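You operate a simulated robot arm through the tools that you are given. There is no shell and no other tool. Be economical: measure what you need, move in short steps, check, and stop when the job is done.

Carry out the task below with a simulated robot arm. There is one attempt and no reset: what you move stays moved.

TASK
Line the catch pan with the felt block from the green drawer.
Fine: pull the pan out, lay the block flat in it, push the pan back in and shut the drawer. Where these are worked on the way, their far stop is far enough and under half their travel is too little: catch pan, green drawer.
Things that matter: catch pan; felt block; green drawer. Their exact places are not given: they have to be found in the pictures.

The check looks at the end state, three seconds after you hand in, the way a careful person would. Anything else that was tipped, shoved, dropped, spilled or broken makes it a failure.

THE ROBOT
A 6-joint arm with a four-finger gripper on a trunk, on a base that drives. Base frame: it is fixed to the floor where the robot stands at the start and does not move with it; the origin is under the middle of the robot, x ahead of it, y to its left, z up; the surface under the hand at the start is at about z = 0.912. Units: m, degrees, N and s.
With the tool pointing down near the work surface it reaches from about 0.18 to 0.9 m from the robot's upright axis, wherever it stands. Its first joint turns from -166.0 to 166.0 degrees. Places, roughly: catch pan [0.6, 0.1, 0.9]; green drawer [0.2, 0.7, 0.8]. Payload 3.43 kg.
Tool frame: the origin (TCP) lies between the finger pads and is the grasp point; the fingertips stand 0.03 m ahead of it; z points along the fingers, y is the line along which they close. The gripper opens to 0.12 m. The gripper's body begins 0.085 m behind the TCP.
Orientation is that of the tool frame in the base frame, as [roll, pitch, yaw] about the fixed x, y, z axes, in that order (R = Rz(yaw) Ry(pitch) Rx(roll)). With the fingers straight down and closing along the base's y, the tool's x points along the base's -x, its y along +y and its z along -z.

THE INTERFACE
- The arm moves only by the tool servo_tool. Its arguments are lists of equal length, an entry for each row: "dr": the turn, a rotation vector about the base's x, y, z in degrees, a list of three; "travel": the shift along the base's x, y, z in m, a list of three; "grip": the closure, from 0 (fully open) to 1 (shut). In form: {"dr": [[ax, ay, az], ...], "travel": [[tx, ty, tz], ...], "grip": [grip, ...]}. A call has 1 to 20 rows; each row shifts and turns the commanded pose from where the row before left it. A row lasts 0.2 s, in which the tool goes at most 0.05 m and 8.6 degrees; a call with a longer step from one row to the next is refused whole, and so is a gripper value outside its range. Where a pose cannot be reached the arm comes as near as it can. A force on the tool above 50 N (or 10 N above the force at the start of the call, whichever is more), or a blocked arm, ends the call early, and 0.2 s more pass. The fingers move at their own pace and stop on an object; they squeeze with about 36 N. The grip force told is the motor's: it shows also when the fingers shut on nothing. Time passes only in rows, and 0.2 s behind the last, so rows that do not move let the fingers close. It gives the time, the measured TCP pose, the force on the tool (base axes), the opening and the grip force at its end, in the units of the frame above (readings bear some noise), with the torque about the TCP (base axes, N m) and any sound that the robot's microphone picked up.
- Cameras (640 x 400 px; columns grow to the right, rows downward): "scene" is now at [0.0582, 0.1538, 1.504]; the picture's right is [-0.48, -0.88, 0.00], its down [-0.31, 0.17, -0.93] and it looks along [0.82, -0.45, -0.36] (base axes); focal length 214 px, centre (320, 200). "wrist" rides on the gripper at [0.071, -0.017, -0.121] in the tool frame; the picture's right is [0.23, 0.97, 0.00], its down [-0.81, 0.19, -0.55] and it looks along [-0.54, 0.13, 0.83] (tool axes); focal length 275 px, centre (320, 200).
- get_image(camera): a new picture of that camera. It takes no simulated time.
- lift_body(by): slides the trunk up (or, below 0, down) by that many m; the arm and the scene camera ride with it, the base frame stays. It gives what a move gives, with no picture.
- roll_base(legs): drives the robot by 1 to 6 legs, each [ahead, left, turn to the left] in m, m and degrees, along the robot's own axes; the way and the turn of a leg run together, so that a leg with both is an arc; at most 1.5 m and 180 degrees a leg. The arm and the cameras ride along, it lands a little off, and it stops where it bumps. It gives what a move gives.
- aim_head(pan, tilt): turns the head with the scene camera to pan (to the left, within 120 degrees either way) and tilt (down, from -29 to 69), counted from straight ahead of the robot. It gives what a move gives.
- point_at(camera, pixels): for up to 12 pixels [column, row] of the newest picture of that camera ("zoom" is the newest enlarged one), the place [x, y, z] in the base frame of the surface seen there, good to about 0.002 m. It takes no simulated time.
- enlarge(camera, box): a new picture of the part [left, top, right, bottom] of that camera's present view, enlarged. It takes no simulated time.
- close_job(): hands the job in; it is judged then, once.

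Go step by step. Measure first, check grasps and placings, and put right what went wrong. The budget is 80 turns and 48 pictures, counting those below and the enlarged ones. Unless the task says otherwise, let go and move clear before handing in, and close with one line.

The tools are called after "Emit:" by a JSON object that holds its "api" and its "payload". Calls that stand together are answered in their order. servo_tool: Moves the arm, as the interface text tells. Its arguments: {"type":"object","properties":{"dr":{"type":"array","items":{"type":"array","items":{"type":"number"}}},"travel":{"type":"array","items":{"type":"array","items":{"type":"number"}}},"grip":{"type":"array","items":{"type":"number"}}},"required":["dr","travel","grip"]} The other tools are called the same way: lift_body (by) slides the trunk up or down; roll_base (legs) drives the base; aim_head (pan, tilt) turns the head that bears the scene camera; get_image (camera) takes a picture; point_at (camera, pixels) gives the place of the surface under pixels of a picture; enlarge (camera, box) takes an enlarged picture of a part of a camera's view; close_job () hands the job in.

At the start:

```text
t: 0.0
ee_pos: [0.4117, 0.3617, 1.191]
orientation: [180.0, 0.0, -180.0]
wrist_force: [-0.2, 0.3, -0.7]
wrist_torque: [0.01, -0.02, -0.01]
opening: 0.1199
gripper_force: 0.0
trunk travel left (down, up): [-0.05, 0.49]
robot x, y, heading: [-0.0025, 0.0004, -0.1]
head pan, tilt: [120.3, 68.8]
```

scene: 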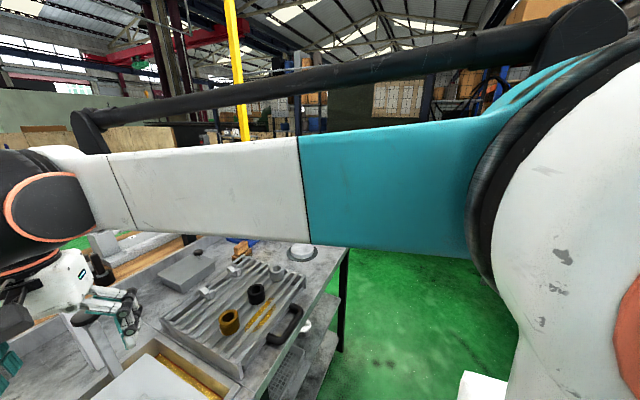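
wrist: 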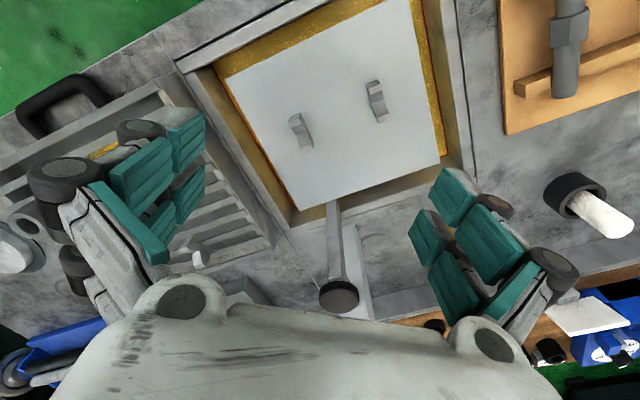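

The scene view is blocked by the arm; the wrist view shows a tray-like box with two loops around (340,110). I turn the head to look around the table and the drawer.

Emit:
{"api": "aim_head", "payload": {"pan": 60, "tilt": 40}}

Emit:
{"api": "get_image", "payload": {"camera": "scene"}}

```text
t: 1.3
ee_pos: [0.4123, 0.3618, 1.1932]
orientation: [-180.0, 0.0, -179.9]
wrist_force: [0.5, -0.6, -0.2]
wrist_torque: [-0.02, 0.01, 0.02]
opening: 0.12
gripper_force: 0.1
trunk travel left (down, up): [-0.05, 0.49]
robot x, y, heading: [0.0004, -0.0013, -0.2]
head pan, tilt: [60.0, 40.0]
```

```text
45 pictures are left
```

scene: 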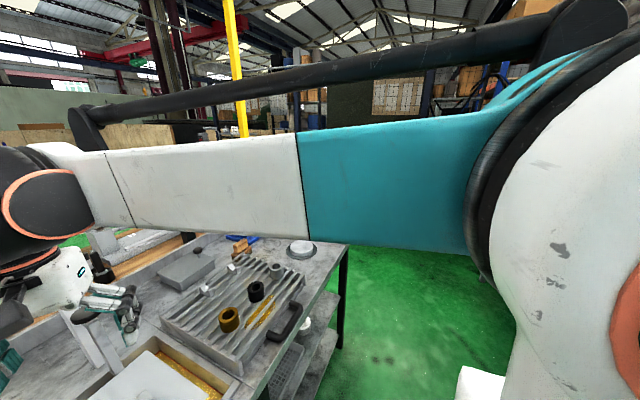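

The head reports 60/40 but the view did not change. I try another aim to see whether the camera responds at all.

Emit:
{"api": "aim_head", "payload": {"pan": 20, "tilt": 55}}

Emit:
{"api": "get_image", "payload": {"camera": "scene"}}

Emit:
{"api": "point_at", "payload": {"camera": "scene", "pixels": [[150, 380], [220, 300], [186, 265], [285, 325], [230, 320], [300, 248]]}}

```text
t: 2.4
ee_pos: [0.4107, 0.3617, 1.1919]
orientation: [-180.0, 0.0, -180.0]
wrist_force: [0.3, 0.8, -0.2]
wrist_torque: [-0.01, 0.04, 0.0]
opening: 0.1202
gripper_force: 0.0
trunk travel left (down, up): [-0.05, 0.49]
robot x, y, heading: [0.0022, -0.0006, 0.3]
head pan, tilt: [20.0, 55.0]
```

```text
44 pictures are left
```

scene: 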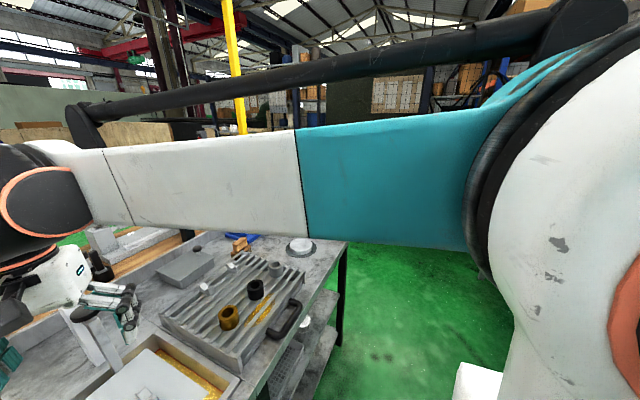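

```text
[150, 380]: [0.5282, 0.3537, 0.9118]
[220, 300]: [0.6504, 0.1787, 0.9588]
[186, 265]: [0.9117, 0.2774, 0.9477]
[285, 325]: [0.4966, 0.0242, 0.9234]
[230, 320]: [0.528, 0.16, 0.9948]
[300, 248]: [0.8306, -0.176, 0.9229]
```

The head camera is stuck in direction (picture unchanged), so I'll rely on the wrist camera. Measuring the rack with the black handle (wrist ~(70,100)) and its surroundings.

Emit:
{"api": "get_image", "payload": {"camera": "wrist"}}

Emit:
{"api": "point_at", "payload": {"camera": "wrist", "pixels": [[60, 95], [25, 115], [85, 85], [155, 95], [270, 235], [300, 60], [235, 75], [180, 65], [430, 30], [140, 40]]}}

Emit:
{"api": "enlarge", "payload": {"camera": "scene", "box": [100, 220, 360, 400]}}

```text
43 pictures are left
```

wrist: 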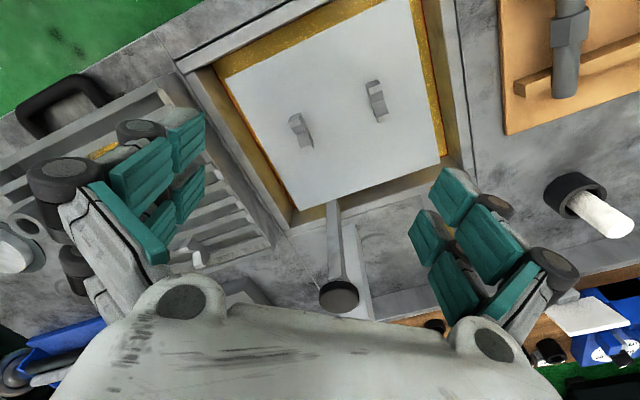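

```text
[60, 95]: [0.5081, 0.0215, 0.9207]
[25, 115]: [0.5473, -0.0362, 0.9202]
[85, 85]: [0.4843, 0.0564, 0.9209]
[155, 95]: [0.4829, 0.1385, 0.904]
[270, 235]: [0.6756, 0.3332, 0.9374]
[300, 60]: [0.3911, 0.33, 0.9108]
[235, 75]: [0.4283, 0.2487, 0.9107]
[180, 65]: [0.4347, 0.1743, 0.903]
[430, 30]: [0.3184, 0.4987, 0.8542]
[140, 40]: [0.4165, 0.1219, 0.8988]
```

```text
2.22 times, centred on (230, 310) of scene
```

zoom: 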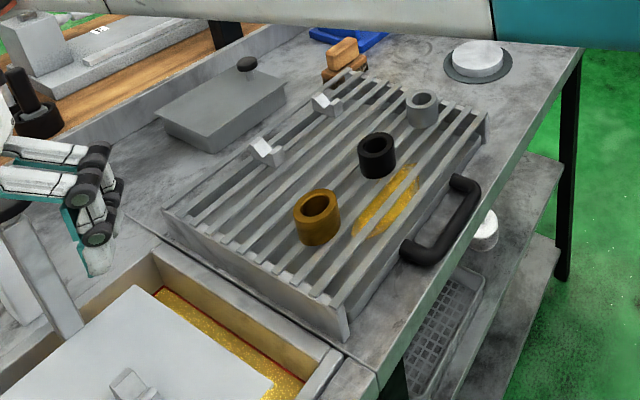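

The pan sits under the ribbed rack with black handle, facing the robot. Now swing the wrist camera toward the left to find the green drawer.

Emit:
{"api": "servo_tool", "payload": {"dr": [[0, 0, 8], [0, 0, 8], [0, 0, 8], [0, 0, 8], [0, 0, 8], [0, 0, 8], [0, 0, 8], [0, 0, 8], [0, 0, 8], [0, 0, 8], [0, 0, 8]], "travel": [[-0.01, 0, 0.02], [-0.01, 0, 0.02], [-0.01, 0, 0.02], [-0.01, 0, 0.02], [-0.01, 0, 0.02], [-0.01, 0, 0.02], [-0.01, 0, 0], [-0.01, 0, 0], [-0.01, 0, 0], [-0.01, 0, 0], [-0.01, 0, 0]], "grip": [0, 0, 0, 0, 0, 0, 0, 0, 0, 0, 0]}}

Emit:
{"api": "get_image", "payload": {"camera": "wrist"}}

```text
t: 4.8
ee_pos: [0.2933, 0.3518, 1.3114]
orientation: [-179.9, 0.0, -91.6]
wrist_force: [-0.2, -1.0, 0.4]
wrist_torque: [0.09, -0.06, 0.01]
opening: 0.12
gripper_force: 0.0
trunk travel left (down, up): [-0.05, 0.49]
robot x, y, heading: [-0.0001, -0.0017, -0.3]
head pan, tilt: [20.0, 55.0]
```

```text
41 pictures are left
```

wrist: 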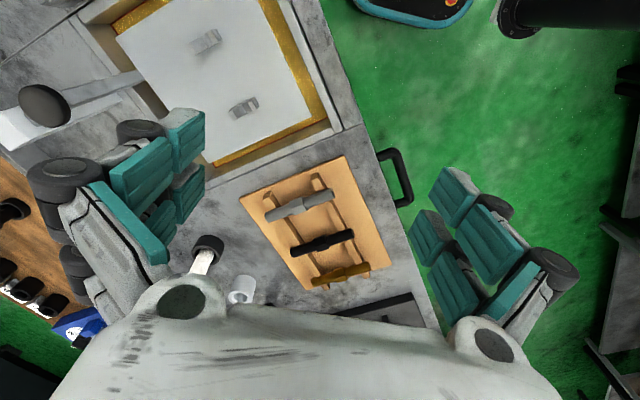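

A black handle shows at (397,175) on the table's near edge, left of the robot: likely the drawer. Measuring it.

Emit:
{"api": "point_at", "payload": {"camera": "wrist", "pixels": [[385, 157], [398, 153], [407, 175], [407, 200], [395, 203], [355, 135], [430, 280], [400, 310], [450, 110], [240, 200], [388, 265]]}}

Emit:
{"api": "enlarge", "payload": {"camera": "wrist", "box": [300, 100, 500, 330]}}

```text
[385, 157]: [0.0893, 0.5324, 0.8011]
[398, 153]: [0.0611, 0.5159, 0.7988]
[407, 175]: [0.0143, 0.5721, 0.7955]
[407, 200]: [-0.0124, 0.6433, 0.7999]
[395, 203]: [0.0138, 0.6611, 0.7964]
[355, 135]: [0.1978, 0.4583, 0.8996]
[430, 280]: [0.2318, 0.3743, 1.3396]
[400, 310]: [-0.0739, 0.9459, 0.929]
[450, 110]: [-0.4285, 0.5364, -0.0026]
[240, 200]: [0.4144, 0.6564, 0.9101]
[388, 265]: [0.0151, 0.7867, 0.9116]
```

```text
1.74 times, centred on (400, 215) of wrist
```

zoom: 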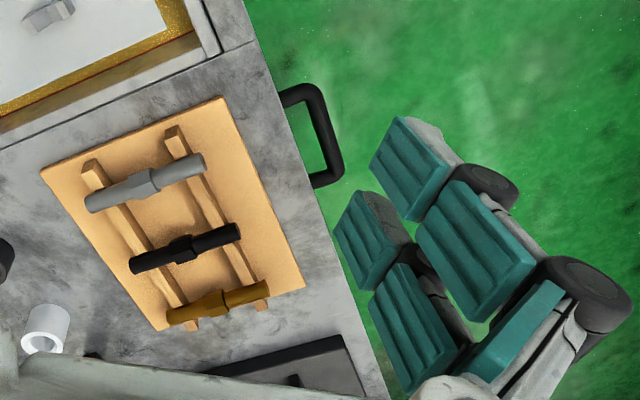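

Table is yawed ~30°; drawer handle's bar runs (0.06,0.516)→(-0.01,0.643) at z≈0.80. Check what's on the floor around before moving the base.

Emit:
{"api": "point_at", "payload": {"camera": "wrist", "pixels": [[410, 5], [440, 20], [510, 15], [580, 10], [630, 80], [620, 180], [630, 250], [600, 350], [630, 340], [540, 150]]}}

```text
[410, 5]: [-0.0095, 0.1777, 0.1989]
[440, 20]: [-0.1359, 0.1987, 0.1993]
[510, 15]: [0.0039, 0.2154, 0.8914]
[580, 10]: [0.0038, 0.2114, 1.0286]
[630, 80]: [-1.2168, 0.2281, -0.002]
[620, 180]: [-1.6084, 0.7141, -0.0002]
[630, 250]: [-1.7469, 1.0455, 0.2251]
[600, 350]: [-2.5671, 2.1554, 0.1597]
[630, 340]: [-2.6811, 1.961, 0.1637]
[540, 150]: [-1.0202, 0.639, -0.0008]
```

The floor behind is free. I align the robot with the table (turn 30° left) and back off ~0.15 m so drawer and pan have room to come out.

Emit:
{"api": "roll_base", "payload": {"legs": [[0, 0, 30], [-0.15, 0.1, 0]]}}

Emit:
{"api": "get_image", "payload": {"camera": "wrist"}}

```text
t: 7.8
ee_pos: [-0.1009, 0.4646, 1.3121]
orientation: [180.0, 0.0, -61.9]
wrist_force: [0.0, -0.1, -0.4]
wrist_torque: [-0.03, 0.01, 0.03]
opening: 0.1201
gripper_force: 0.0
trunk travel left (down, up): [-0.05, 0.49]
robot x, y, heading: [-0.1786, 0.0109, 30.0]
head pan, tilt: [20.0, 55.0]
```

```text
39 pictures are left
```

wrist: 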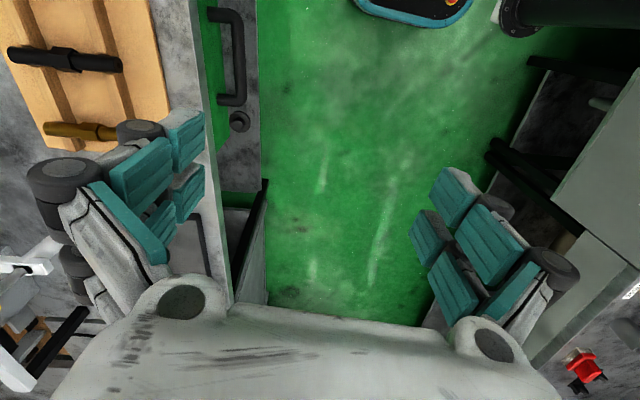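

Handle at (230,55) with a lock-like knob below at (240,122). I turn the tool so the camera faces the table front.

Emit:
{"api": "servo_tool", "payload": {"dr": [[0, 0, -8], [0, 0, -8], [0, 0, -8], [0, 0, -8], [0, 0, -8], [0, 0, -8], [0, 0, -8], [0, 0, -8], [0, 0, -8], [0, 0, -8], [0, 0, -8], [0, 0, -8], [4, -7, 0], [4, -7, 0], [4, -7, 0], [4, -7, 0], [4, -7, 0]], "travel": [[-0.01, 0, -0.015], [-0.01, 0, -0.015], [-0.01, 0, -0.015], [-0.01, 0, -0.015], [-0.01, 0, -0.015], [-0.01, 0, -0.015], [-0.01, 0, -0.015], [-0.01, 0, -0.015], [-0.01, 0, -0.015], [-0.01, 0, -0.015], [-0.01, 0, -0.015], [-0.01, 0, -0.015], [0, 0, -0.01], [0, 0, -0.01], [0, 0, -0.01], [0, 0, -0.01], [0, 0, -0.01]], "grip": [0, 0, 0, 0, 0, 0, 0, 0, 0, 0, 0, 0, 0, 0, 0, 0, 0]}}

Emit:
{"api": "get_image", "payload": {"camera": "wrist"}}

Emit:
{"api": "get_image", "payload": {"camera": "scene"}}

```text
t: 11.6
ee_pos: [-0.1886, 0.4653, 1.0893]
orientation: [173.5, 39.9, -164.3]
wrist_force: [0.6, 0.0, -0.2]
wrist_torque: [0.01, 0.0, 0.01]
opening: 0.1201
gripper_force: 0.1
trunk travel left (down, up): [-0.05, 0.49]
robot x, y, heading: [-0.1781, 0.0078, 30.2]
head pan, tilt: [20.0, 55.0]
stopped in row 17: the arm was blocked; the commanded pose is now the measured one
```

```text
38 pictures are left
```

wrist: 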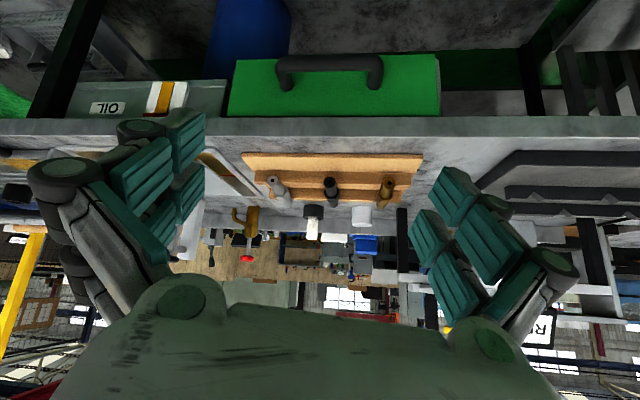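

```text
37 pictures are left
```

scene: 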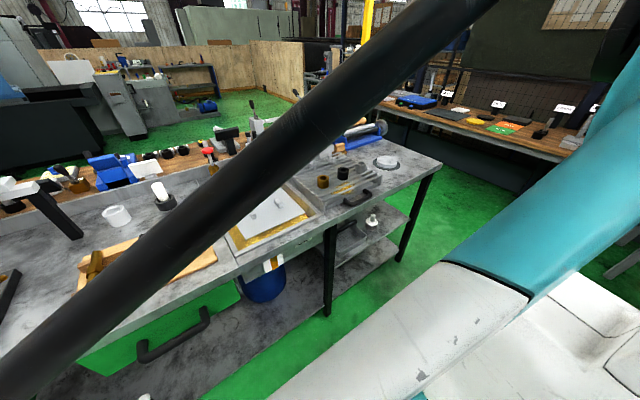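

The green drawer is in view in the wrist picture at (335,85), with its black handle (330,65). Measuring both ends.

Emit:
{"api": "point_at", "payload": {"camera": "wrist", "pixels": [[283, 80], [300, 62], [330, 61], [360, 61], [375, 78], [240, 105], [435, 100], [240, 65], [433, 62], [330, 90], [330, 127]]}}

Emit:
{"api": "enlarge", "payload": {"camera": "scene", "box": [60, 240, 300, 400]}}

Emit:
{"api": "enlarge", "payload": {"camera": "scene", "box": [200, 130, 460, 300]}}

```text
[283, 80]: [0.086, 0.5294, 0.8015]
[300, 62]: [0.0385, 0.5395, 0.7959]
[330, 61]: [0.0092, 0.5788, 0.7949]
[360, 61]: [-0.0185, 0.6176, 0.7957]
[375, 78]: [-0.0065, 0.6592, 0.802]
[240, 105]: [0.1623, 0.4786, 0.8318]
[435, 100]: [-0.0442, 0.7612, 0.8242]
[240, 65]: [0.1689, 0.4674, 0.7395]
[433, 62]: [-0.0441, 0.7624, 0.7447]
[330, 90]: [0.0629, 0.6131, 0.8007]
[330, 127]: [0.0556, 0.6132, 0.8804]
```

```text
2.50 times, centred on (180, 320) of scene
```

zoom: 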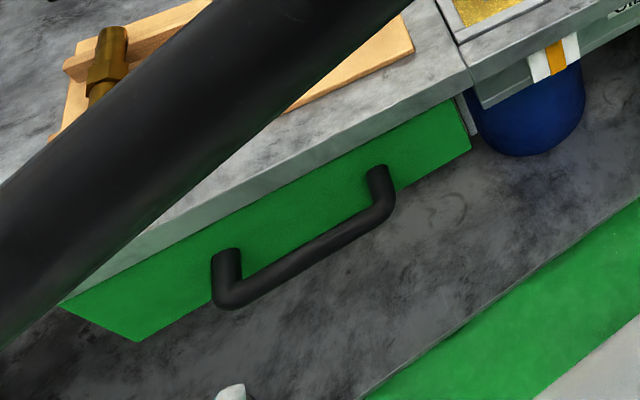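

```text
2.35 times, centred on (330, 215) of scene
```

zoom: 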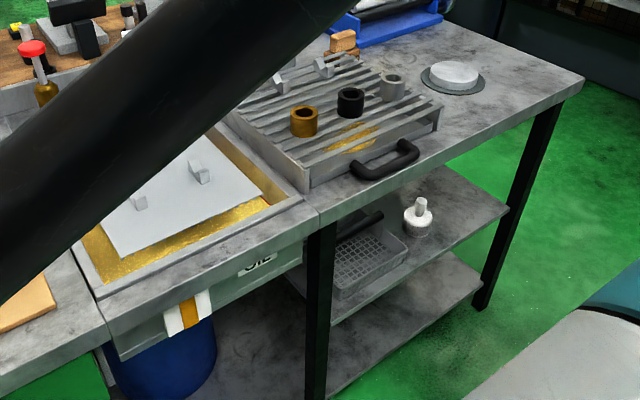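

Drawer bar centre ≈ (0.015, 0.582, 0.79), table yaw ≈ 36°. I orient the tool to close across the bar with a 25° tilt so the gripper body clears the table edge.

Emit:
{"api": "servo_tool", "payload": {"dr": [[-4, 7, 0], [-4, 7, 0], [-4, 7, 0], [-4, 7, 0], [-4, 7, 0], [0, 0, 8], [0, 0, 8], [0, 0, 8], [0, 0, 8], [0, 0, 8], [0, 0, 8], [0, 0, 8], [0, 0, 8], [0, 0, 8], [0, 0, 8], [0, 0, 8], [0, 0, 8], [0, 0, 8], [4.9, -6.7, 0], [4.9, -6.7, 0]], "travel": [[0, 0, 0.01], [0, 0, 0.01], [0, 0, 0.01], [0, 0, 0.01], [0, 0, 0.01], [0, 0, 0], [0, 0, 0], [0, 0, 0], [0, 0, 0], [0, 0, 0], [0, 0, 0], [0, 0, 0], [0, 0, 0], [0, 0, 0], [0, 0, 0], [0, 0, 0], [0, 0, 0], [0, 0, 0], [0, 0, 0], [0, 0, 0]], "grip": [0.58, 0.58, 0.58, 0.58, 0.58, 0.58, 0.58, 0.58, 0.58, 0.58, 0.58, 0.58, 0.58, 0.58, 0.58, 0.58, 0.58, 0.58, 0.58, 0.58]}}

```text
t: 15.8
ee_pos: [-0.1928, 0.4669, 1.1392]
orientation: [-161.1, 1.2, -56.5]
wrist_force: [-0.3, 0.2, -0.4]
wrist_torque: [-0.02, 0.04, 0.02]
opening: 0.0506
gripper_force: 0.1
trunk travel left (down, up): [-0.05, 0.49]
robot x, y, heading: [-0.1789, 0.0108, 30.0]
head pan, tilt: [20.0, 55.0]
```

Near the target orientation. Moving to a stand-off 0.12 m behind the bar along the finger direction.

Emit:
{"api": "servo_tool", "payload": {"dr": [[3.5, -4.8, 2.5], [0, 0, 0], [0, 0, 0], [0, 0, 0], [0, 0, 0], [0, 0, 0], [0, 0, 0], [0, 0, 0], [0, 0, 0], [0, 0, 0]], "travel": [[0.0167, 0.0086, -0.024], [0.0167, 0.0086, -0.024], [0.0167, 0.0086, -0.024], [0.0167, 0.0086, -0.024], [0.0167, 0.0086, -0.024], [0.0167, 0.0086, -0.024], [0.0167, 0.0086, -0.024], [0.0167, 0.0086, -0.024], [0.0167, 0.0086, -0.024], [0.0167, 0.0086, -0.024]], "grip": [0.58, 0.58, 0.58, 0.58, 0.58, 0.58, 0.58, 0.58, 0.58, 0.58]}}

Emit:
{"api": "get_image", "payload": {"camera": "wrist"}}

```text
t: 17.3
ee_pos: [-0.083, 0.4462, 0.9891]
orientation: [-155.1, 1.4, -53.8]
wrist_force: [0.3, -0.6, -0.2]
wrist_torque: [0.01, -0.02, -0.02]
opening: 0.0505
gripper_force: 0.0
trunk travel left (down, up): [-0.05, 0.49]
robot x, y, heading: [-0.1804, 0.0091, 30.0]
head pan, tilt: [20.0, 55.0]
stopped in row 7: the arm was blocked; the commanded pose is now the measured one
```

```text
34 pictures are left
```

wrist: 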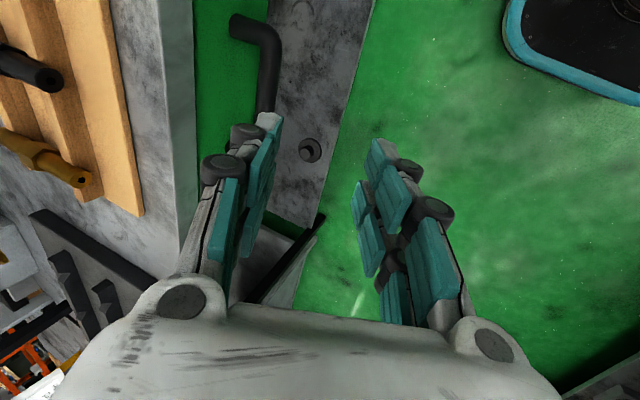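

The arm got blocked at (-0.083,0.446,0.989) without contact force. Look at the scene view to see the arm's configuration.

Emit:
{"api": "get_image", "payload": {"camera": "scene"}}

```text
33 pictures are left
```

scene: 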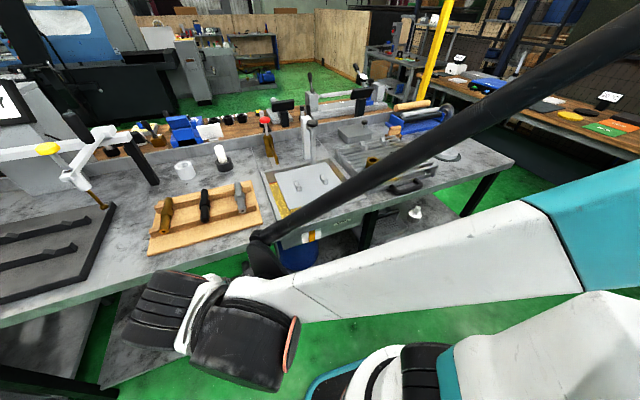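

No contact; it's an arm limit in this tilted pose. Better: come vertically with fingers closing along the handle direction and straddle the handle's right post (0.086,0.529) – thin body clears the table edge, and the inside finger also hooks the bar.

Emit:
{"api": "servo_tool", "payload": {"dr": [[-3.7, 5, 0], [-3.7, 5, 0], [-3.7, 5, 0], [-3.7, 5, 0], [0, 0, -8], [0, 0, -8], [0, 0, -8], [0, 0, -8], [0, 0, -8], [0, 0, -8], [0, 0, -8], [0, 0, -8], [0, 0, -8], [0, 0, -8], [0, 0, -8], [0, 0, -2]], "travel": [[0, 0, 0.02], [0, 0, 0.02], [0, 0, 0.02], [0, 0, 0], [0, 0, 0], [0, 0, 0], [0, 0, 0], [0, 0, 0], [0, 0, 0], [0, 0, 0], [0.02, 0.01, 0], [0.02, 0.01, 0], [0.02, 0.01, 0], [0.02, 0.01, 0], [0.02, 0.01, 0], [0.02, 0.01, 0]], "grip": [0.58, 0.58, 0.58, 0.58, 0.58, 0.58, 0.58, 0.58, 0.58, 0.58, 0.58, 0.58, 0.58, 0.58, 0.58, 0.58]}}

Emit:
{"api": "get_image", "payload": {"camera": "wrist"}}

```text
t: 20.7
ee_pos: [0.037, 0.5095, 1.0484]
orientation: [-180.0, 1.1, -144.4]
wrist_force: [0.5, 1.9, -0.2]
wrist_torque: [-0.16, 0.05, -0.01]
opening: 0.0505
gripper_force: 0.1
trunk travel left (down, up): [-0.05, 0.49]
robot x, y, heading: [-0.1774, 0.011, 30.2]
head pan, tilt: [20.0, 55.0]
```

```text
32 pictures are left
```

wrist: 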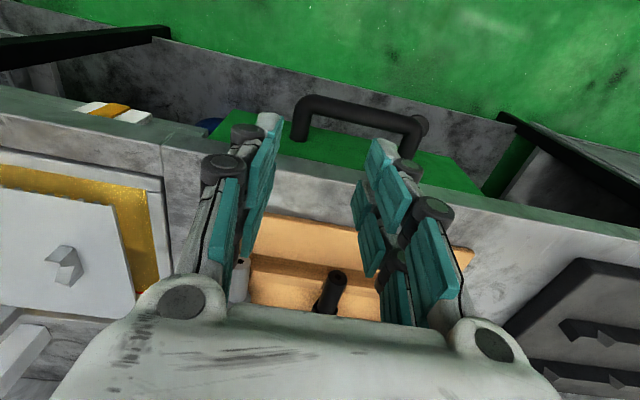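

Handle visible at (300–425, 95–150). Re-measuring the right post (left in picture) and bar.

Emit:
{"api": "point_at", "payload": {"camera": "wrist", "pixels": [[302, 108], [301, 120], [300, 133], [345, 103], [390, 120], [412, 135], [330, 140], [320, 165], [320, 200]]}}

```text
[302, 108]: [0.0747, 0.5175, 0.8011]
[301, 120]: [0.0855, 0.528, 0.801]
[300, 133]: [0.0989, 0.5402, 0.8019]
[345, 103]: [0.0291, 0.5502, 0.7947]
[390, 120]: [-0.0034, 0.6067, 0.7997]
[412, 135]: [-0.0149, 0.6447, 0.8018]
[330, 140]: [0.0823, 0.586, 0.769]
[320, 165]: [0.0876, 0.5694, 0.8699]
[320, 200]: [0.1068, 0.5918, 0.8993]
```

Post centre ≈ (0.083,0.527), z≈0.793. Align above and go down straddling it.

Emit:
{"api": "servo_tool", "payload": {"dr": [[0, 0, 0.5], [0, 0, 0], [0, 0, 0], [0, 0, 0], [0, 0, 0], [0, 0, 0], [0, 0, 0], [0, 0, 0], [0, 0, 0], [0, 0, 0]], "travel": [[0.023, 0.0085, 0], [0.023, 0.0085, 0], [0, 0, -0.04], [0, 0, -0.04], [0, 0, -0.04], [0, 0, -0.04], [0, 0, -0.04], [0, 0, -0.03], [0, 0, -0.02], [0, 0, 0]], "grip": [0.45, 0.45, 0.45, 0.45, 0.45, 0.45, 0.45, 0.45, 0.45, 0.45]}}

Emit:
{"api": "get_image", "payload": {"camera": "wrist"}}

```text
t: 22.5
ee_pos: [0.0801, 0.5297, 0.8246]
orientation: [179.6, 1.2, -143.7]
wrist_force: [-5.7, 5.0, 14.6]
wrist_torque: [0.41, 0.66, -0.06]
opening: 0.0756
gripper_force: 6.8
trunk travel left (down, up): [-0.05, 0.49]
robot x, y, heading: [-0.177, 0.0077, 29.9]
head pan, tilt: [20.0, 55.0]
stopped in row 9: the force on the tool passed its limit at 54 N (the readings are from after the stop); the commanded pose is now the measured one
```

```text
31 pictures are left
```

wrist: 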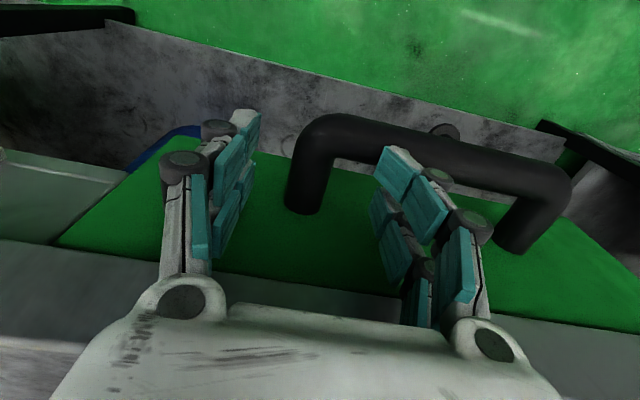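

Upward force with torque indicates the inside fingertip rests on the bar. Lift, shift 9 mm inward, and go down again.

Emit:
{"api": "servo_tool", "payload": {"dr": [[0, 0, 0], [0, 0, 0], [0, 0, 0], [0, 0, 0], [0, 0, 0]], "travel": [[0, 0, 0.015], [0.008, 0.0035, 0], [0, 0, -0.015], [0, 0, -0.015], [0, 0, -0.01]], "grip": [0.45, 0.45, 0.45, 0.45, 0.45]}}

```text
t: 23.4
ee_pos: [0.0867, 0.5337, 0.8271]
orientation: [179.4, 1.3, -144.3]
wrist_force: [-13.0, 7.8, 45.7]
wrist_torque: [0.29, -0.7, -4.58]
opening: 0.0659
gripper_force: 45.2
trunk travel left (down, up): [-0.05, 0.49]
robot x, y, heading: [-0.1776, 0.0114, 30.3]
head pan, tilt: [20.0, 55.0]
stopped in row 4: the force on the tool passed its limit at 88 N (the readings are from after the stop); the commanded pose is now the measured one
```

Contact again at almost the same height; lift a little and look.

Emit:
{"api": "servo_tool", "payload": {"dr": [[0, 0, 0], [0, 0, 0]], "travel": [[0, 0, 0.01], [0, 0, 0]], "grip": [0.45, 0.45]}}

Emit:
{"api": "get_image", "payload": {"camera": "wrist"}}

Emit:
{"api": "get_image", "payload": {"camera": "scene"}}

```text
t: 23.8
ee_pos: [0.0873, 0.5326, 0.8264]
orientation: [179.5, 1.2, -144.3]
wrist_force: [-9.7, 1.2, -33.7]
wrist_torque: [-0.01, -2.8, -1.39]
opening: 0.0658
gripper_force: 0.1
trunk travel left (down, up): [-0.05, 0.49]
robot x, y, heading: [-0.1796, 0.0143, 30.1]
head pan, tilt: [20.0, 55.0]
stopped in row 1: the force on the tool passed its limit at 85 N (the readings are from after the stop); the commanded pose is now the measured one
```

```text
30 pictures are left
```

wrist: 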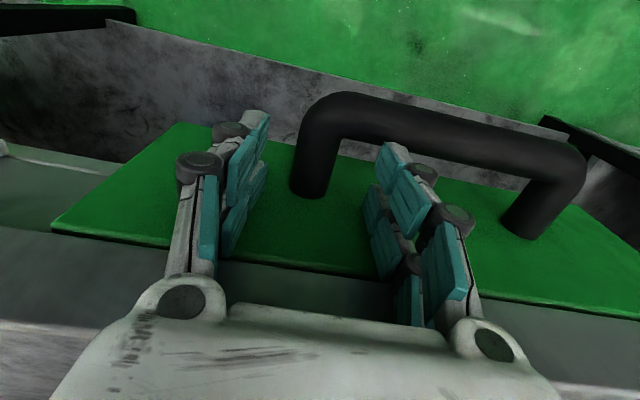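

```text
29 pictures are left
```

scene: 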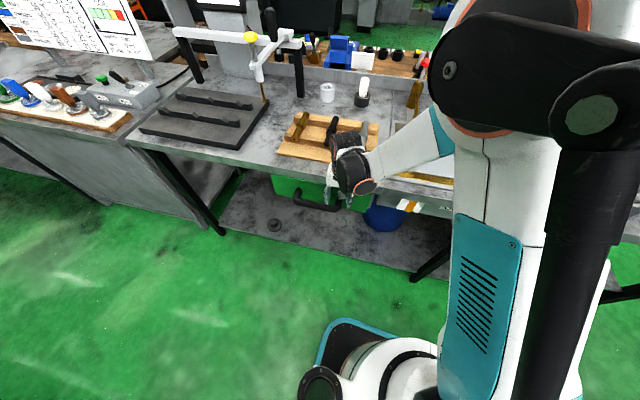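

Something resists both ways. Inspect closely around the wrist and the board in the scene view before moving.

Emit:
{"api": "enlarge", "payload": {"camera": "scene", "box": [260, 90, 430, 230]}}

Emit:
{"api": "point_at", "payload": {"camera": "scene", "pixels": [[300, 120], [332, 130], [350, 185], [330, 170], [355, 150], [315, 205], [285, 190], [370, 130], [340, 145], [300, 155]]}}

```text
2.86 times, centred on (345, 160) of scene
```

zoom: 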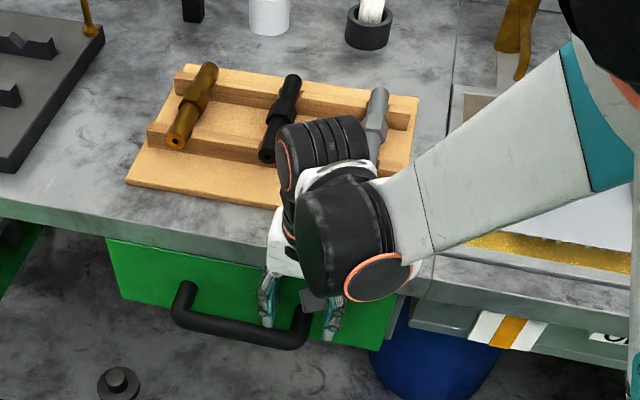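

```text
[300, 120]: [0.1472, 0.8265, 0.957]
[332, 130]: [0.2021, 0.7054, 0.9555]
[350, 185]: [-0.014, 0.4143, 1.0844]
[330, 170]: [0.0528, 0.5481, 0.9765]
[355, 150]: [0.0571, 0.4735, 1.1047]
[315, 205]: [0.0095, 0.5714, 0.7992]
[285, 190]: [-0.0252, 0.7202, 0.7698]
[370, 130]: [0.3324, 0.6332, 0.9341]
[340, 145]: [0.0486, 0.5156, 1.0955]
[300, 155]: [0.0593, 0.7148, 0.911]
```

The wrist doesn't touch the board; likely the palm rubs at the table's edge. Ease outward a few mm, then up gently.

Emit:
{"api": "servo_tool", "payload": {"dr": [[0, 0, 0], [0, 0, 0], [0, 0, 0], [0, 0, 0]], "travel": [[0, 0, 0], [-0.003, -0.002, 0.001], [-0.002, -0.001, 0.004], [0, 0, 0.005]], "grip": [0.45, 0.45, 0.45, 0.45]}}

```text
t: 24.3
ee_pos: [0.0871, 0.5342, 0.8283]
orientation: [179.6, 1.2, -144.3]
wrist_force: [-3.5, 5.4, -39.6]
wrist_torque: [-1.09, -1.23, -0.96]
opening: 0.0655
gripper_force: 0.0
trunk travel left (down, up): [-0.05, 0.49]
robot x, y, heading: [-0.1791, 0.0106, 30.1]
head pan, tilt: [20.0, 55.0]
stopped in row 2: the force on the tool passed its limit at 51 N (the readings are from after the stop); the commanded pose is now the measured one
```

Force analysis points to the inside finger's outer edge caught at the bar. Hold still to see the static force, then ease inward.

Emit:
{"api": "servo_tool", "payload": {"dr": [[0, 0, 0], [0, 0, 0], [0, 0, 0]], "travel": [[0, 0, 0], [0, 0, 0], [0.0016, 0.0012, 0]], "grip": [0.45, 0.45, 0.45]}}

```text
t: 25.0
ee_pos: [0.0849, 0.5332, 0.8267]
orientation: [179.7, 1.1, -144.2]
wrist_force: [-2.6, 4.5, -35.0]
wrist_torque: [-0.87, -0.94, -0.73]
opening: 0.0657
gripper_force: 0.0
trunk travel left (down, up): [-0.05, 0.49]
robot x, y, heading: [-0.1792, 0.0108, 30.2]
head pan, tilt: [20.0, 55.0]
stopped in row 3: the force on the tool passed its limit at 52 N (the readings are from after the stop); the commanded pose is now the measured one
```

Emit:
{"api": "servo_tool", "payload": {"dr": [[0, 0, 0], [0, 0, 0], [0, 0, 0]], "travel": [[0, 0, -0.003], [0, 0, 0], [0, 0, 0]], "grip": [0.6, 0.75, 0.9]}}

Emit:
{"api": "get_image", "payload": {"camera": "wrist"}}

```text
t: 26.0
ee_pos: [0.0815, 0.5348, 0.828]
orientation: [179.0, 1.3, -144.3]
wrist_force: [-11.4, 20.4, 28.8]
wrist_torque: [0.49, 0.69, -3.79]
opening: 0.0557
gripper_force: 44.4
trunk travel left (down, up): [-0.05, 0.49]
robot x, y, heading: [-0.1822, 0.0116, 30.0]
head pan, tilt: [20.0, 55.0]
stopped in row 3: the force on the tool passed its limit at 52 N (the readings are from after the stop); the commanded pose is now the measured one
```

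```text
27 pictures are left
```

wrist: 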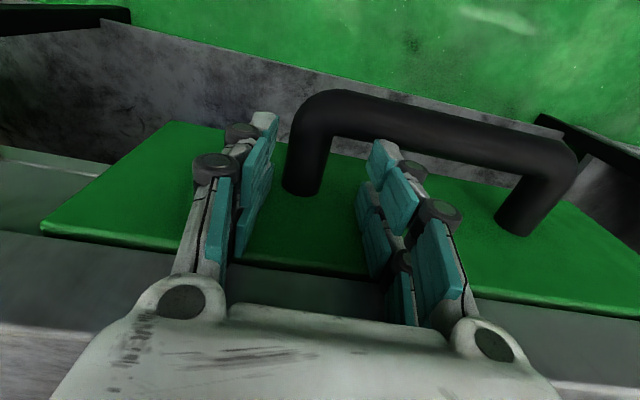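

Emit:
{"api": "point_at", "payload": {"camera": "wrist", "pixels": [[262, 117], [272, 140], [382, 147], [405, 185], [240, 240], [370, 150], [305, 150], [345, 105], [310, 250], [310, 290], [250, 255], [130, 270]]}}

Emit:
{"api": "enlarge", "payload": {"camera": "wrist", "box": [150, 80, 500, 320]}}

```text
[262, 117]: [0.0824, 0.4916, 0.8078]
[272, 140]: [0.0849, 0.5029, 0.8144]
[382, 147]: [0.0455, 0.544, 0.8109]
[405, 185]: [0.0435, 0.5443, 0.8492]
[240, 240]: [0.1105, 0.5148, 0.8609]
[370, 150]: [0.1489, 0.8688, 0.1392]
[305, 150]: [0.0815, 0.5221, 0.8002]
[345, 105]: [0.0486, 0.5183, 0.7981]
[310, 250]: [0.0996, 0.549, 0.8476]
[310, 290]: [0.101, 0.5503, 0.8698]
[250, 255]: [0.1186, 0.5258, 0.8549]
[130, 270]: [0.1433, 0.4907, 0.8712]
```

```text
1.67 times, centred on (325, 200) of wrist
```

zoom: 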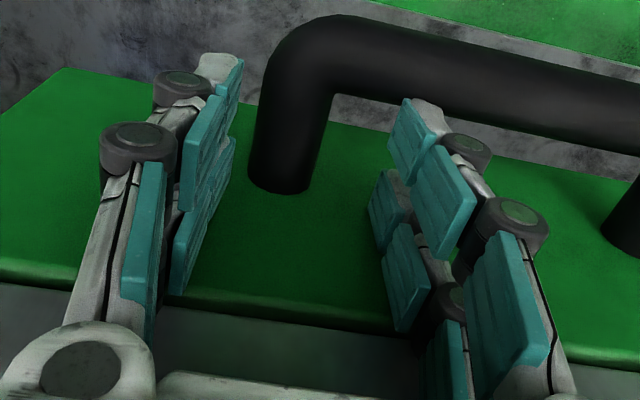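

The fingertips actually sit on the bar (tip pixel (262,117) is at u≈ the bar). I lift off and will reposition the base squarely in front of the drawer to grasp the bar with a tilted tool.

Emit:
{"api": "servo_tool", "payload": {"dr": [[0, 0, 0], [0, 0, 0], [0, 0, 0], [0, 0, 0]], "travel": [[0, 0, 0], [0, 0, 0.003], [0, 0, 0.004], [0, 0, 0.005]], "grip": [0.4, 0.4, 0.4, 0.4]}}

```text
t: 26.8
ee_pos: [0.0852, 0.5349, 0.8257]
orientation: [179.4, 1.2, -144.4]
wrist_force: [-3.1, 3.5, -44.7]
wrist_torque: [-0.36, -1.18, -1.35]
opening: 0.0613
gripper_force: 0.1
trunk travel left (down, up): [-0.05, 0.49]
robot x, y, heading: [-0.1807, 0.0143, 30.5]
head pan, tilt: [20.0, 55.0]
stopped in row 3: the force on the tool passed its limit at 60 N (the readings are from after the stop); the commanded pose is now the measured one
```

It's caught both ways – perhaps truly hooked in the handle. Try pulling outward gently: if hooked, the drawer opens.

Emit:
{"api": "servo_tool", "payload": {"dr": [[0, 0, 0], [0, 0, 0], [0, 0, 0], [0, 0, 0]], "travel": [[0, 0, -0.001], [-0.004, -0.003, 0], [-0.008, -0.006, 0], [-0.008, -0.006, 0]], "grip": [0.45, 0.45, 0.45, 0.45]}}

Emit:
{"api": "get_image", "payload": {"camera": "wrist"}}

```text
t: 27.8
ee_pos: [0.0648, 0.5206, 0.8264]
orientation: [179.4, 1.2, -144.3]
wrist_force: [-3.0, 4.8, -40.6]
wrist_torque: [-1.01, -0.92, -0.96]
opening: 0.0612
gripper_force: 0.1
trunk travel left (down, up): [-0.05, 0.49]
robot x, y, heading: [-0.1816, 0.0181, 30.2]
head pan, tilt: [20.0, 55.0]
stopped in row 4: the force on the tool passed its limit at 56 N (the readings are from after the stop); the commanded pose is now the measured one
```

```text
25 pictures are left
```

wrist: 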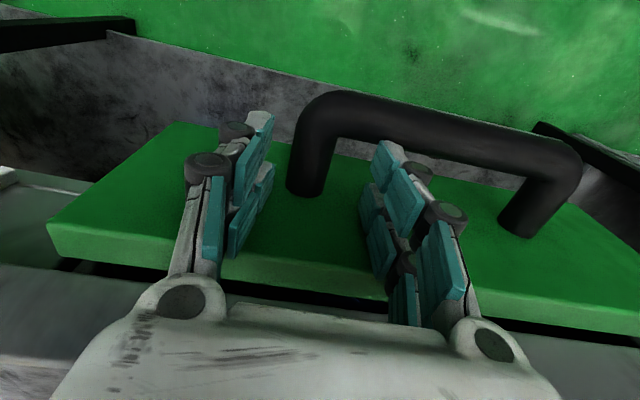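

The drawer moves along with the tool (gap visible at (310,315)). Relax the vertical load and keep pulling along the drawer axis.

Emit:
{"api": "servo_tool", "payload": {"dr": [[0, 0, 0], [0, 0, 0], [0, 0, 0], [0, 0, 0], [0, 0, 0], [0, 0, 0], [0, 0, 0], [0, 0, 0], [0, 0, 0]], "travel": [[0, 0, -0.002], [0, 0, -0.001], [-0.004, -0.003, 0], [-0.0065, -0.0047, 0], [-0.0081, -0.0059, 0], [-0.0081, -0.0059, 0], [-0.0081, -0.0059, 0], [-0.0081, -0.0059, 0], [-0.0081, -0.0059, 0]], "grip": [0.45, 0.45, 0.45, 0.45, 0.45, 0.45, 0.45, 0.45, 0.45]}}

```text
t: 29.8
ee_pos: [0.0134, 0.481, 0.8278]
orientation: [179.3, 1.4, -144.2]
wrist_force: [-7.5, 10.0, 25.6]
wrist_torque: [1.81, 0.7, -2.1]
opening: 0.0642
gripper_force: 0.0
trunk travel left (down, up): [-0.05, 0.49]
robot x, y, heading: [-0.1786, 0.0116, 30.5]
head pan, tilt: [20.0, 55.0]
```

Moved 6.5 cm more. Check it's still hooked.

Emit:
{"api": "get_image", "payload": {"camera": "wrist"}}

Emit:
{"api": "point_at", "payload": {"camera": "wrist", "pixels": [[310, 150], [345, 110], [470, 130], [310, 265], [310, 340], [270, 120], [390, 155]]}}

```text
24 pictures are left
```

wrist: 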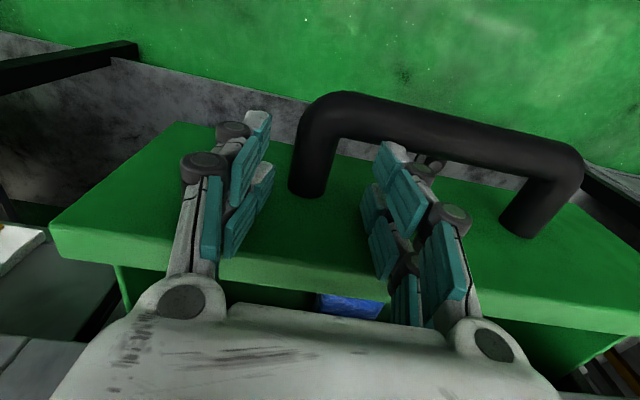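

```text
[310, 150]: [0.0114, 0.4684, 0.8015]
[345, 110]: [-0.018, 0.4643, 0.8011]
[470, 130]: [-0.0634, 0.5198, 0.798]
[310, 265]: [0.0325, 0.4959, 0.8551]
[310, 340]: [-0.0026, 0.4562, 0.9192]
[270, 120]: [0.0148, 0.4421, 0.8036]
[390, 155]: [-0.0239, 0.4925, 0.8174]
```

Still hooked, drawer ~9 cm open with something blue inside. Pull on 15 cm more.

Emit:
{"api": "servo_tool", "payload": {"dr": [[0, 0, 0], [0, 0, 0], [0, 0, 0], [0, 0, 0], [0, 0, 0], [0, 0, 0], [0, 0, 0], [0, 0, 0], [0, 0, 0], [0, 0, 0], [0, 0, 0], [0, 0, 0], [0, 0, 0], [0, 0, 0], [0, 0, 0]], "travel": [[-0.0081, -0.0059, 0], [-0.0081, -0.0059, 0], [-0.0081, -0.0059, 0], [-0.0081, -0.0059, 0], [-0.0081, -0.0059, 0], [-0.0081, -0.0059, 0], [-0.0081, -0.0059, 0], [-0.0081, -0.0059, 0], [-0.0081, -0.0059, 0], [-0.0081, -0.0059, 0], [-0.0081, -0.0059, 0], [-0.0081, -0.0059, 0], [-0.0081, -0.0059, 0], [-0.0081, -0.0059, 0], [-0.0081, -0.0059, 0]], "grip": [0.45, 0.45, 0.45, 0.45, 0.45, 0.45, 0.45, 0.45, 0.45, 0.45, 0.45, 0.45, 0.45, 0.45, 0.45]}}

Emit:
{"api": "get_image", "payload": {"camera": "wrist"}}

```text
t: 32.6
ee_pos: [-0.0806, 0.4079, 0.8255]
orientation: [179.3, 1.4, -144.8]
wrist_force: [8.4, -15.3, 61.4]
wrist_torque: [3.08, 1.73, 1.24]
opening: 0.0686
gripper_force: 1.8
trunk travel left (down, up): [-0.05, 0.49]
robot x, y, heading: [-0.1815, 0.0087, 30.0]
head pan, tilt: [20.0, 55.0]
stopped in row 13: the force on the tool passed its limit at 52 N (the readings are from after the stop); the commanded pose is now the measured one
```

```text
23 pictures are left
```

wrist: 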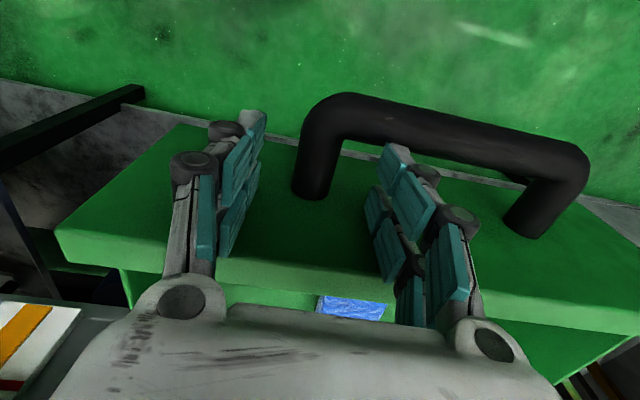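

Drawer is open ~21 cm, probably at its stop. Now unhook: ease inward 4 mm and lift.

Emit:
{"api": "servo_tool", "payload": {"dr": [[0, 0, 0], [0, 0, 0], [0, 0, 0], [0, 0, 0], [0, 0, 0], [0, 0, 0]], "travel": [[0.004, 0.003, 0.001], [0, 0, 0.002], [0, 0, 0.005], [0, 0, 0.01], [0, 0, 0.02], [0, 0, 0.03]], "grip": [0.45, 0.45, 0.45, 0.45, 0.45, 0.45]}}

```text
t: 33.4
ee_pos: [-0.0732, 0.4207, 0.8279]
orientation: [179.6, 1.4, -144.9]
wrist_force: [-0.1, -4.0, -51.9]
wrist_torque: [-0.61, -0.99, 1.89]
opening: 0.0579
gripper_force: 0.0
trunk travel left (down, up): [-0.05, 0.49]
robot x, y, heading: [-0.1825, 0.0119, 30.4]
head pan, tilt: [20.0, 55.0]
stopped in row 4: the force on the tool passed its limit at 97 N (the readings are from after the stop); the commanded pose is now the measured one
```

Still caught vertically at the outer side of the inside finger. Ease inward further, away from the bar, then try lifting in tiny steps.

Emit:
{"api": "servo_tool", "payload": {"dr": [[0, 0, 0], [0, 0, 0], [0, 0, 0], [0, 0, 0], [0, 0, 0], [0, 0, 0]], "travel": [[0, 0, -0.004], [0, 0, 0], [0.004, 0.003, 0], [0.004, 0.003, 0], [0.004, 0.003, 0], [0, 0, 0]], "grip": [0.5, 0.5, 0.5, 0.5, 0.5, 0.5]}}

Emit:
{"api": "get_image", "payload": {"camera": "wrist"}}

```text
t: 34.8
ee_pos: [-0.0635, 0.4262, 0.8267]
orientation: [179.4, 1.4, -144.9]
wrist_force: [-3.2, -0.7, 8.8]
wrist_torque: [0.48, -0.08, 1.1]
opening: 0.0616
gripper_force: 0.6
trunk travel left (down, up): [-0.05, 0.49]
robot x, y, heading: [-0.1791, 0.0129, 30.3]
head pan, tilt: [20.0, 55.0]
```

```text
22 pictures are left
```

wrist: 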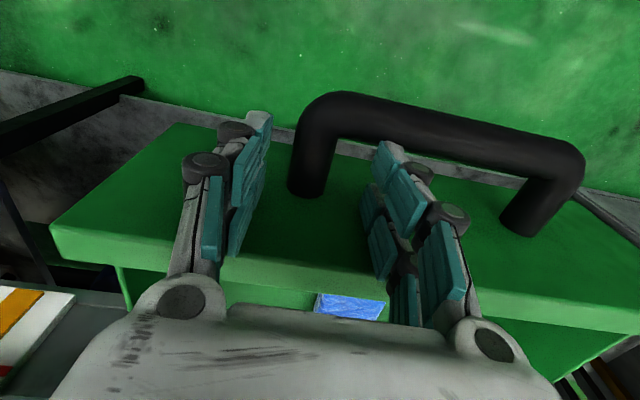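

The drawer simply follows the tool both ways, so the fingertip is caught on the bar's underside/inner side. Tilt the tool so the tips swing inward away from the bar, then lift slightly.

Emit:
{"api": "servo_tool", "payload": {"dr": [[2.4, -3.2, 0], [2.4, -3.2, 0], [2.4, -3.2, 0], [0, 0, 0], [0, 0, 0], [0, 0, 0]], "travel": [[0, 0, 0], [0, 0, 0], [0, 0, 0], [0, 0, 0.004], [0, 0, 0.006], [0, 0, 0.01]], "grip": [0.5, 0.5, 0.5, 0.5, 0.5, 0.5]}}

Emit:
{"api": "enlarge", "payload": {"camera": "scene", "box": [200, 100, 460, 300]}}

```text
t: 35.4
ee_pos: [-0.0587, 0.426, 0.8264]
orientation: [178.9, 6.5, -145.5]
wrist_force: [5.7, -9.1, 67.3]
wrist_torque: [1.86, 3.64, 1.53]
opening: 0.0664
gripper_force: 5.2
trunk travel left (down, up): [-0.05, 0.49]
robot x, y, heading: [-0.1771, 0.0102, 30.3]
head pan, tilt: [20.0, 55.0]
stopped in row 2: the force on the tool passed its limit at 59 N (the readings are from after the stop); the commanded pose is now the measured one
```

```text
2.00 times, centred on (330, 200) of scene
```

zoom: 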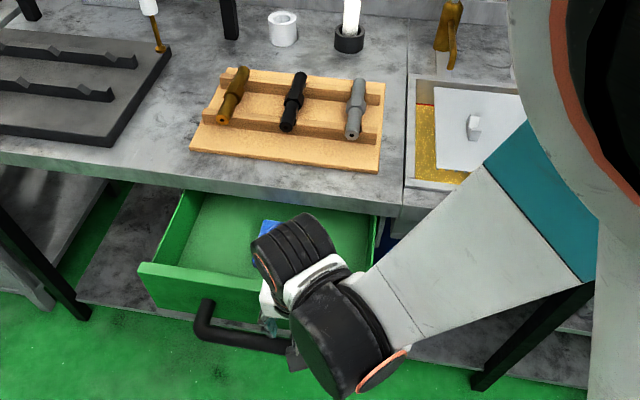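

The felt block (blue) is in the open drawer. The finger seems jammed by friction in the gap between bar and drawer front; untilt while lifting with a larger step to break it free.

Emit:
{"api": "servo_tool", "payload": {"dr": [[-4.2, 5.6, 0], [0, 0, 0], [0, 0, 0]], "travel": [[0, 0, 0.03], [0, 0, 0.04], [0, 0, 0.04]], "grip": [0.5, 0.5, 0.5]}}

```text
t: 35.7
ee_pos: [-0.0546, 0.4367, 0.8295]
orientation: [179.4, 4.7, -145.2]
wrist_force: [2.5, -0.9, -48.6]
wrist_torque: [-1.17, -0.65, 1.22]
opening: 0.0546
gripper_force: 0.1
trunk travel left (down, up): [-0.05, 0.49]
robot x, y, heading: [-0.1784, 0.0113, 30.4]
head pan, tilt: [20.0, 55.0]
stopped in row 1: the force on the tool passed its limit at 117 N (the readings are from after the stop); the commanded pose is now the measured one
```

Emit:
{"api": "servo_tool", "payload": {"dr": [[0, 0, 0], [0, 0, 0], [0, 0, 0], [0, 0, 0]], "travel": [[0, 0, -0.003], [0, 0, 0], [0, 0, 0], [0, 0, 0]], "grip": [0.5, 0.3, 0.1, 0]}}

Emit:
{"api": "enlarge", "payload": {"camera": "wrist", "box": [130, 60, 530, 310]}}

```text
t: 36.2
ee_pos: [-0.0542, 0.4304, 0.8287]
orientation: [179.8, 4.7, -145.4]
wrist_force: [10.1, -18.9, -37.7]
wrist_torque: [-0.24, -0.4, 0.8]
opening: 0.066
gripper_force: 0.0
trunk travel left (down, up): [-0.05, 0.49]
robot x, y, heading: [-0.1813, 0.0104, 30.2]
head pan, tilt: [20.0, 55.0]
stopped in row 2: the force on the tool passed its limit at 64 N (the readings are from after the stop); the commanded pose is now the measured one
```

```text
1.60 times, centred on (330, 185) of wrist
```

zoom: 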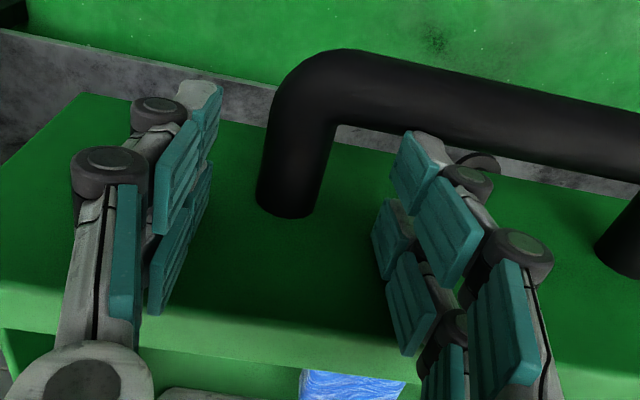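

Everything fits a finger wedged tightly in the gap. Remove the tilt and yaw error (which widen it) and ratchet upward.

Emit:
{"api": "servo_tool", "payload": {"dr": [[-1.4, 1.9, 0.5], [-1.4, 1.9, 0.5], [0, 0, 0]], "travel": [[0, 0, 0], [0, 0, 0], [0, 0, 0.05]], "grip": [0.47, 0.47, 0.47]}}

Emit:
{"api": "servo_tool", "payload": {"dr": [[0, 0, 0], [0, 0, 0]], "travel": [[0, 0, 0.05], [0, 0, 0.03]], "grip": [0.47, 0.47]}}

Emit:
{"api": "servo_tool", "payload": {"dr": [[0, 0, 0], [0, 0, 0]], "travel": [[0, 0, 0.05], [0, 0, 0.03]], "grip": [0.47, 0.47]}}

```text
t: 37.0
ee_pos: [-0.0565, 0.4319, 0.8804]
orientation: [179.5, 0.1, -144.3]
wrist_force: [-0.1, 0.2, -0.9]
wrist_torque: [-0.06, -0.08, 0.01]
opening: 0.0636
gripper_force: 0.1
trunk travel left (down, up): [-0.05, 0.49]
robot x, y, heading: [-0.1796, 0.0081, 30.2]
head pan, tilt: [20.0, 55.0]
```

```text
t: 37.6
ee_pos: [-0.0575, 0.4306, 0.961]
orientation: [179.5, -0.1, -144.1]
wrist_force: [-0.1, 0.9, 0.6]
wrist_torque: [0.03, 0.03, 0.01]
opening: 0.0637
gripper_force: 0.1
trunk travel left (down, up): [-0.05, 0.49]
robot x, y, heading: [-0.1809, 0.0121, 30.0]
head pan, tilt: [20.0, 55.0]
```

```text
t: 38.2
ee_pos: [-0.0578, 0.4298, 1.0402]
orientation: [179.6, 0.0, -144.2]
wrist_force: [-0.9, -0.1, 0.0]
wrist_torque: [0.01, 0.0, 0.01]
opening: 0.0635
gripper_force: 0.1
trunk travel left (down, up): [-0.05, 0.49]
robot x, y, heading: [-0.1792, 0.0107, 30.1]
head pan, tilt: [20.0, 55.0]
```

Free. Look into the drawer from here.

Emit:
{"api": "get_image", "payload": {"camera": "wrist"}}

Emit:
{"api": "get_image", "payload": {"camera": "scene"}}

```text
19 pictures are left
```

wrist: 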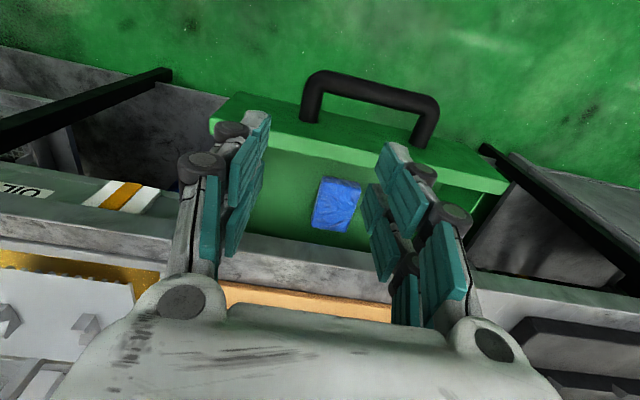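

```text
18 pictures are left
```

scene: 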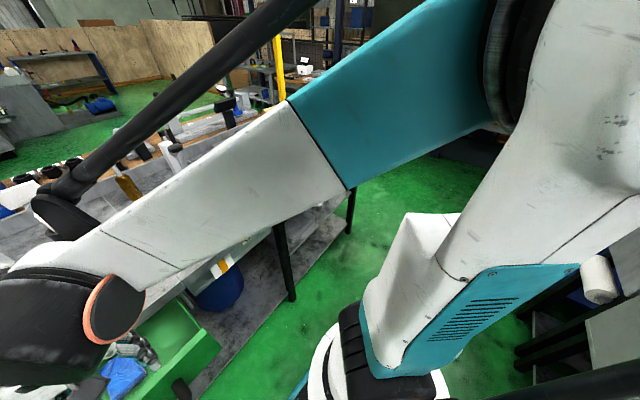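

The blue block is at wrist (335,205). Measure it with the drawer parts.

Emit:
{"api": "point_at", "payload": {"camera": "wrist", "pixels": [[337, 205], [322, 178], [358, 186], [350, 232], [313, 224], [336, 190], [330, 226], [290, 200], [335, 240], [340, 150], [380, 90], [420, 160]]}}

Emit:
{"api": "enlarge", "payload": {"camera": "wrist", "box": [250, 60, 450, 260]}}

```text
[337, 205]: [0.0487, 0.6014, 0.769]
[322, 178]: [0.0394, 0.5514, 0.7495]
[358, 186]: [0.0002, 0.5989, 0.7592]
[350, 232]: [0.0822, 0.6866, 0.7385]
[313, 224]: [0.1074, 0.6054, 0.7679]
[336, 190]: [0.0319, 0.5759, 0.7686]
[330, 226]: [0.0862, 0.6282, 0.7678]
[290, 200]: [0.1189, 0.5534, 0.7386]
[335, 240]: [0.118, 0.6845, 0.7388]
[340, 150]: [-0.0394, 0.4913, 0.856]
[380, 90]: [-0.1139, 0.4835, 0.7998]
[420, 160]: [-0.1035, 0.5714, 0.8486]
```

```text
2.00 times, centred on (350, 160) of wrist
```

zoom: 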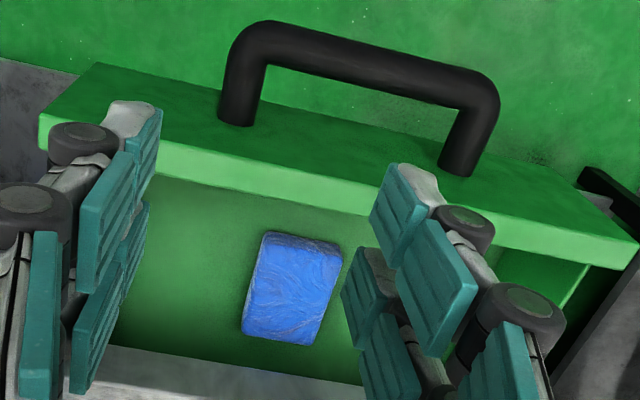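

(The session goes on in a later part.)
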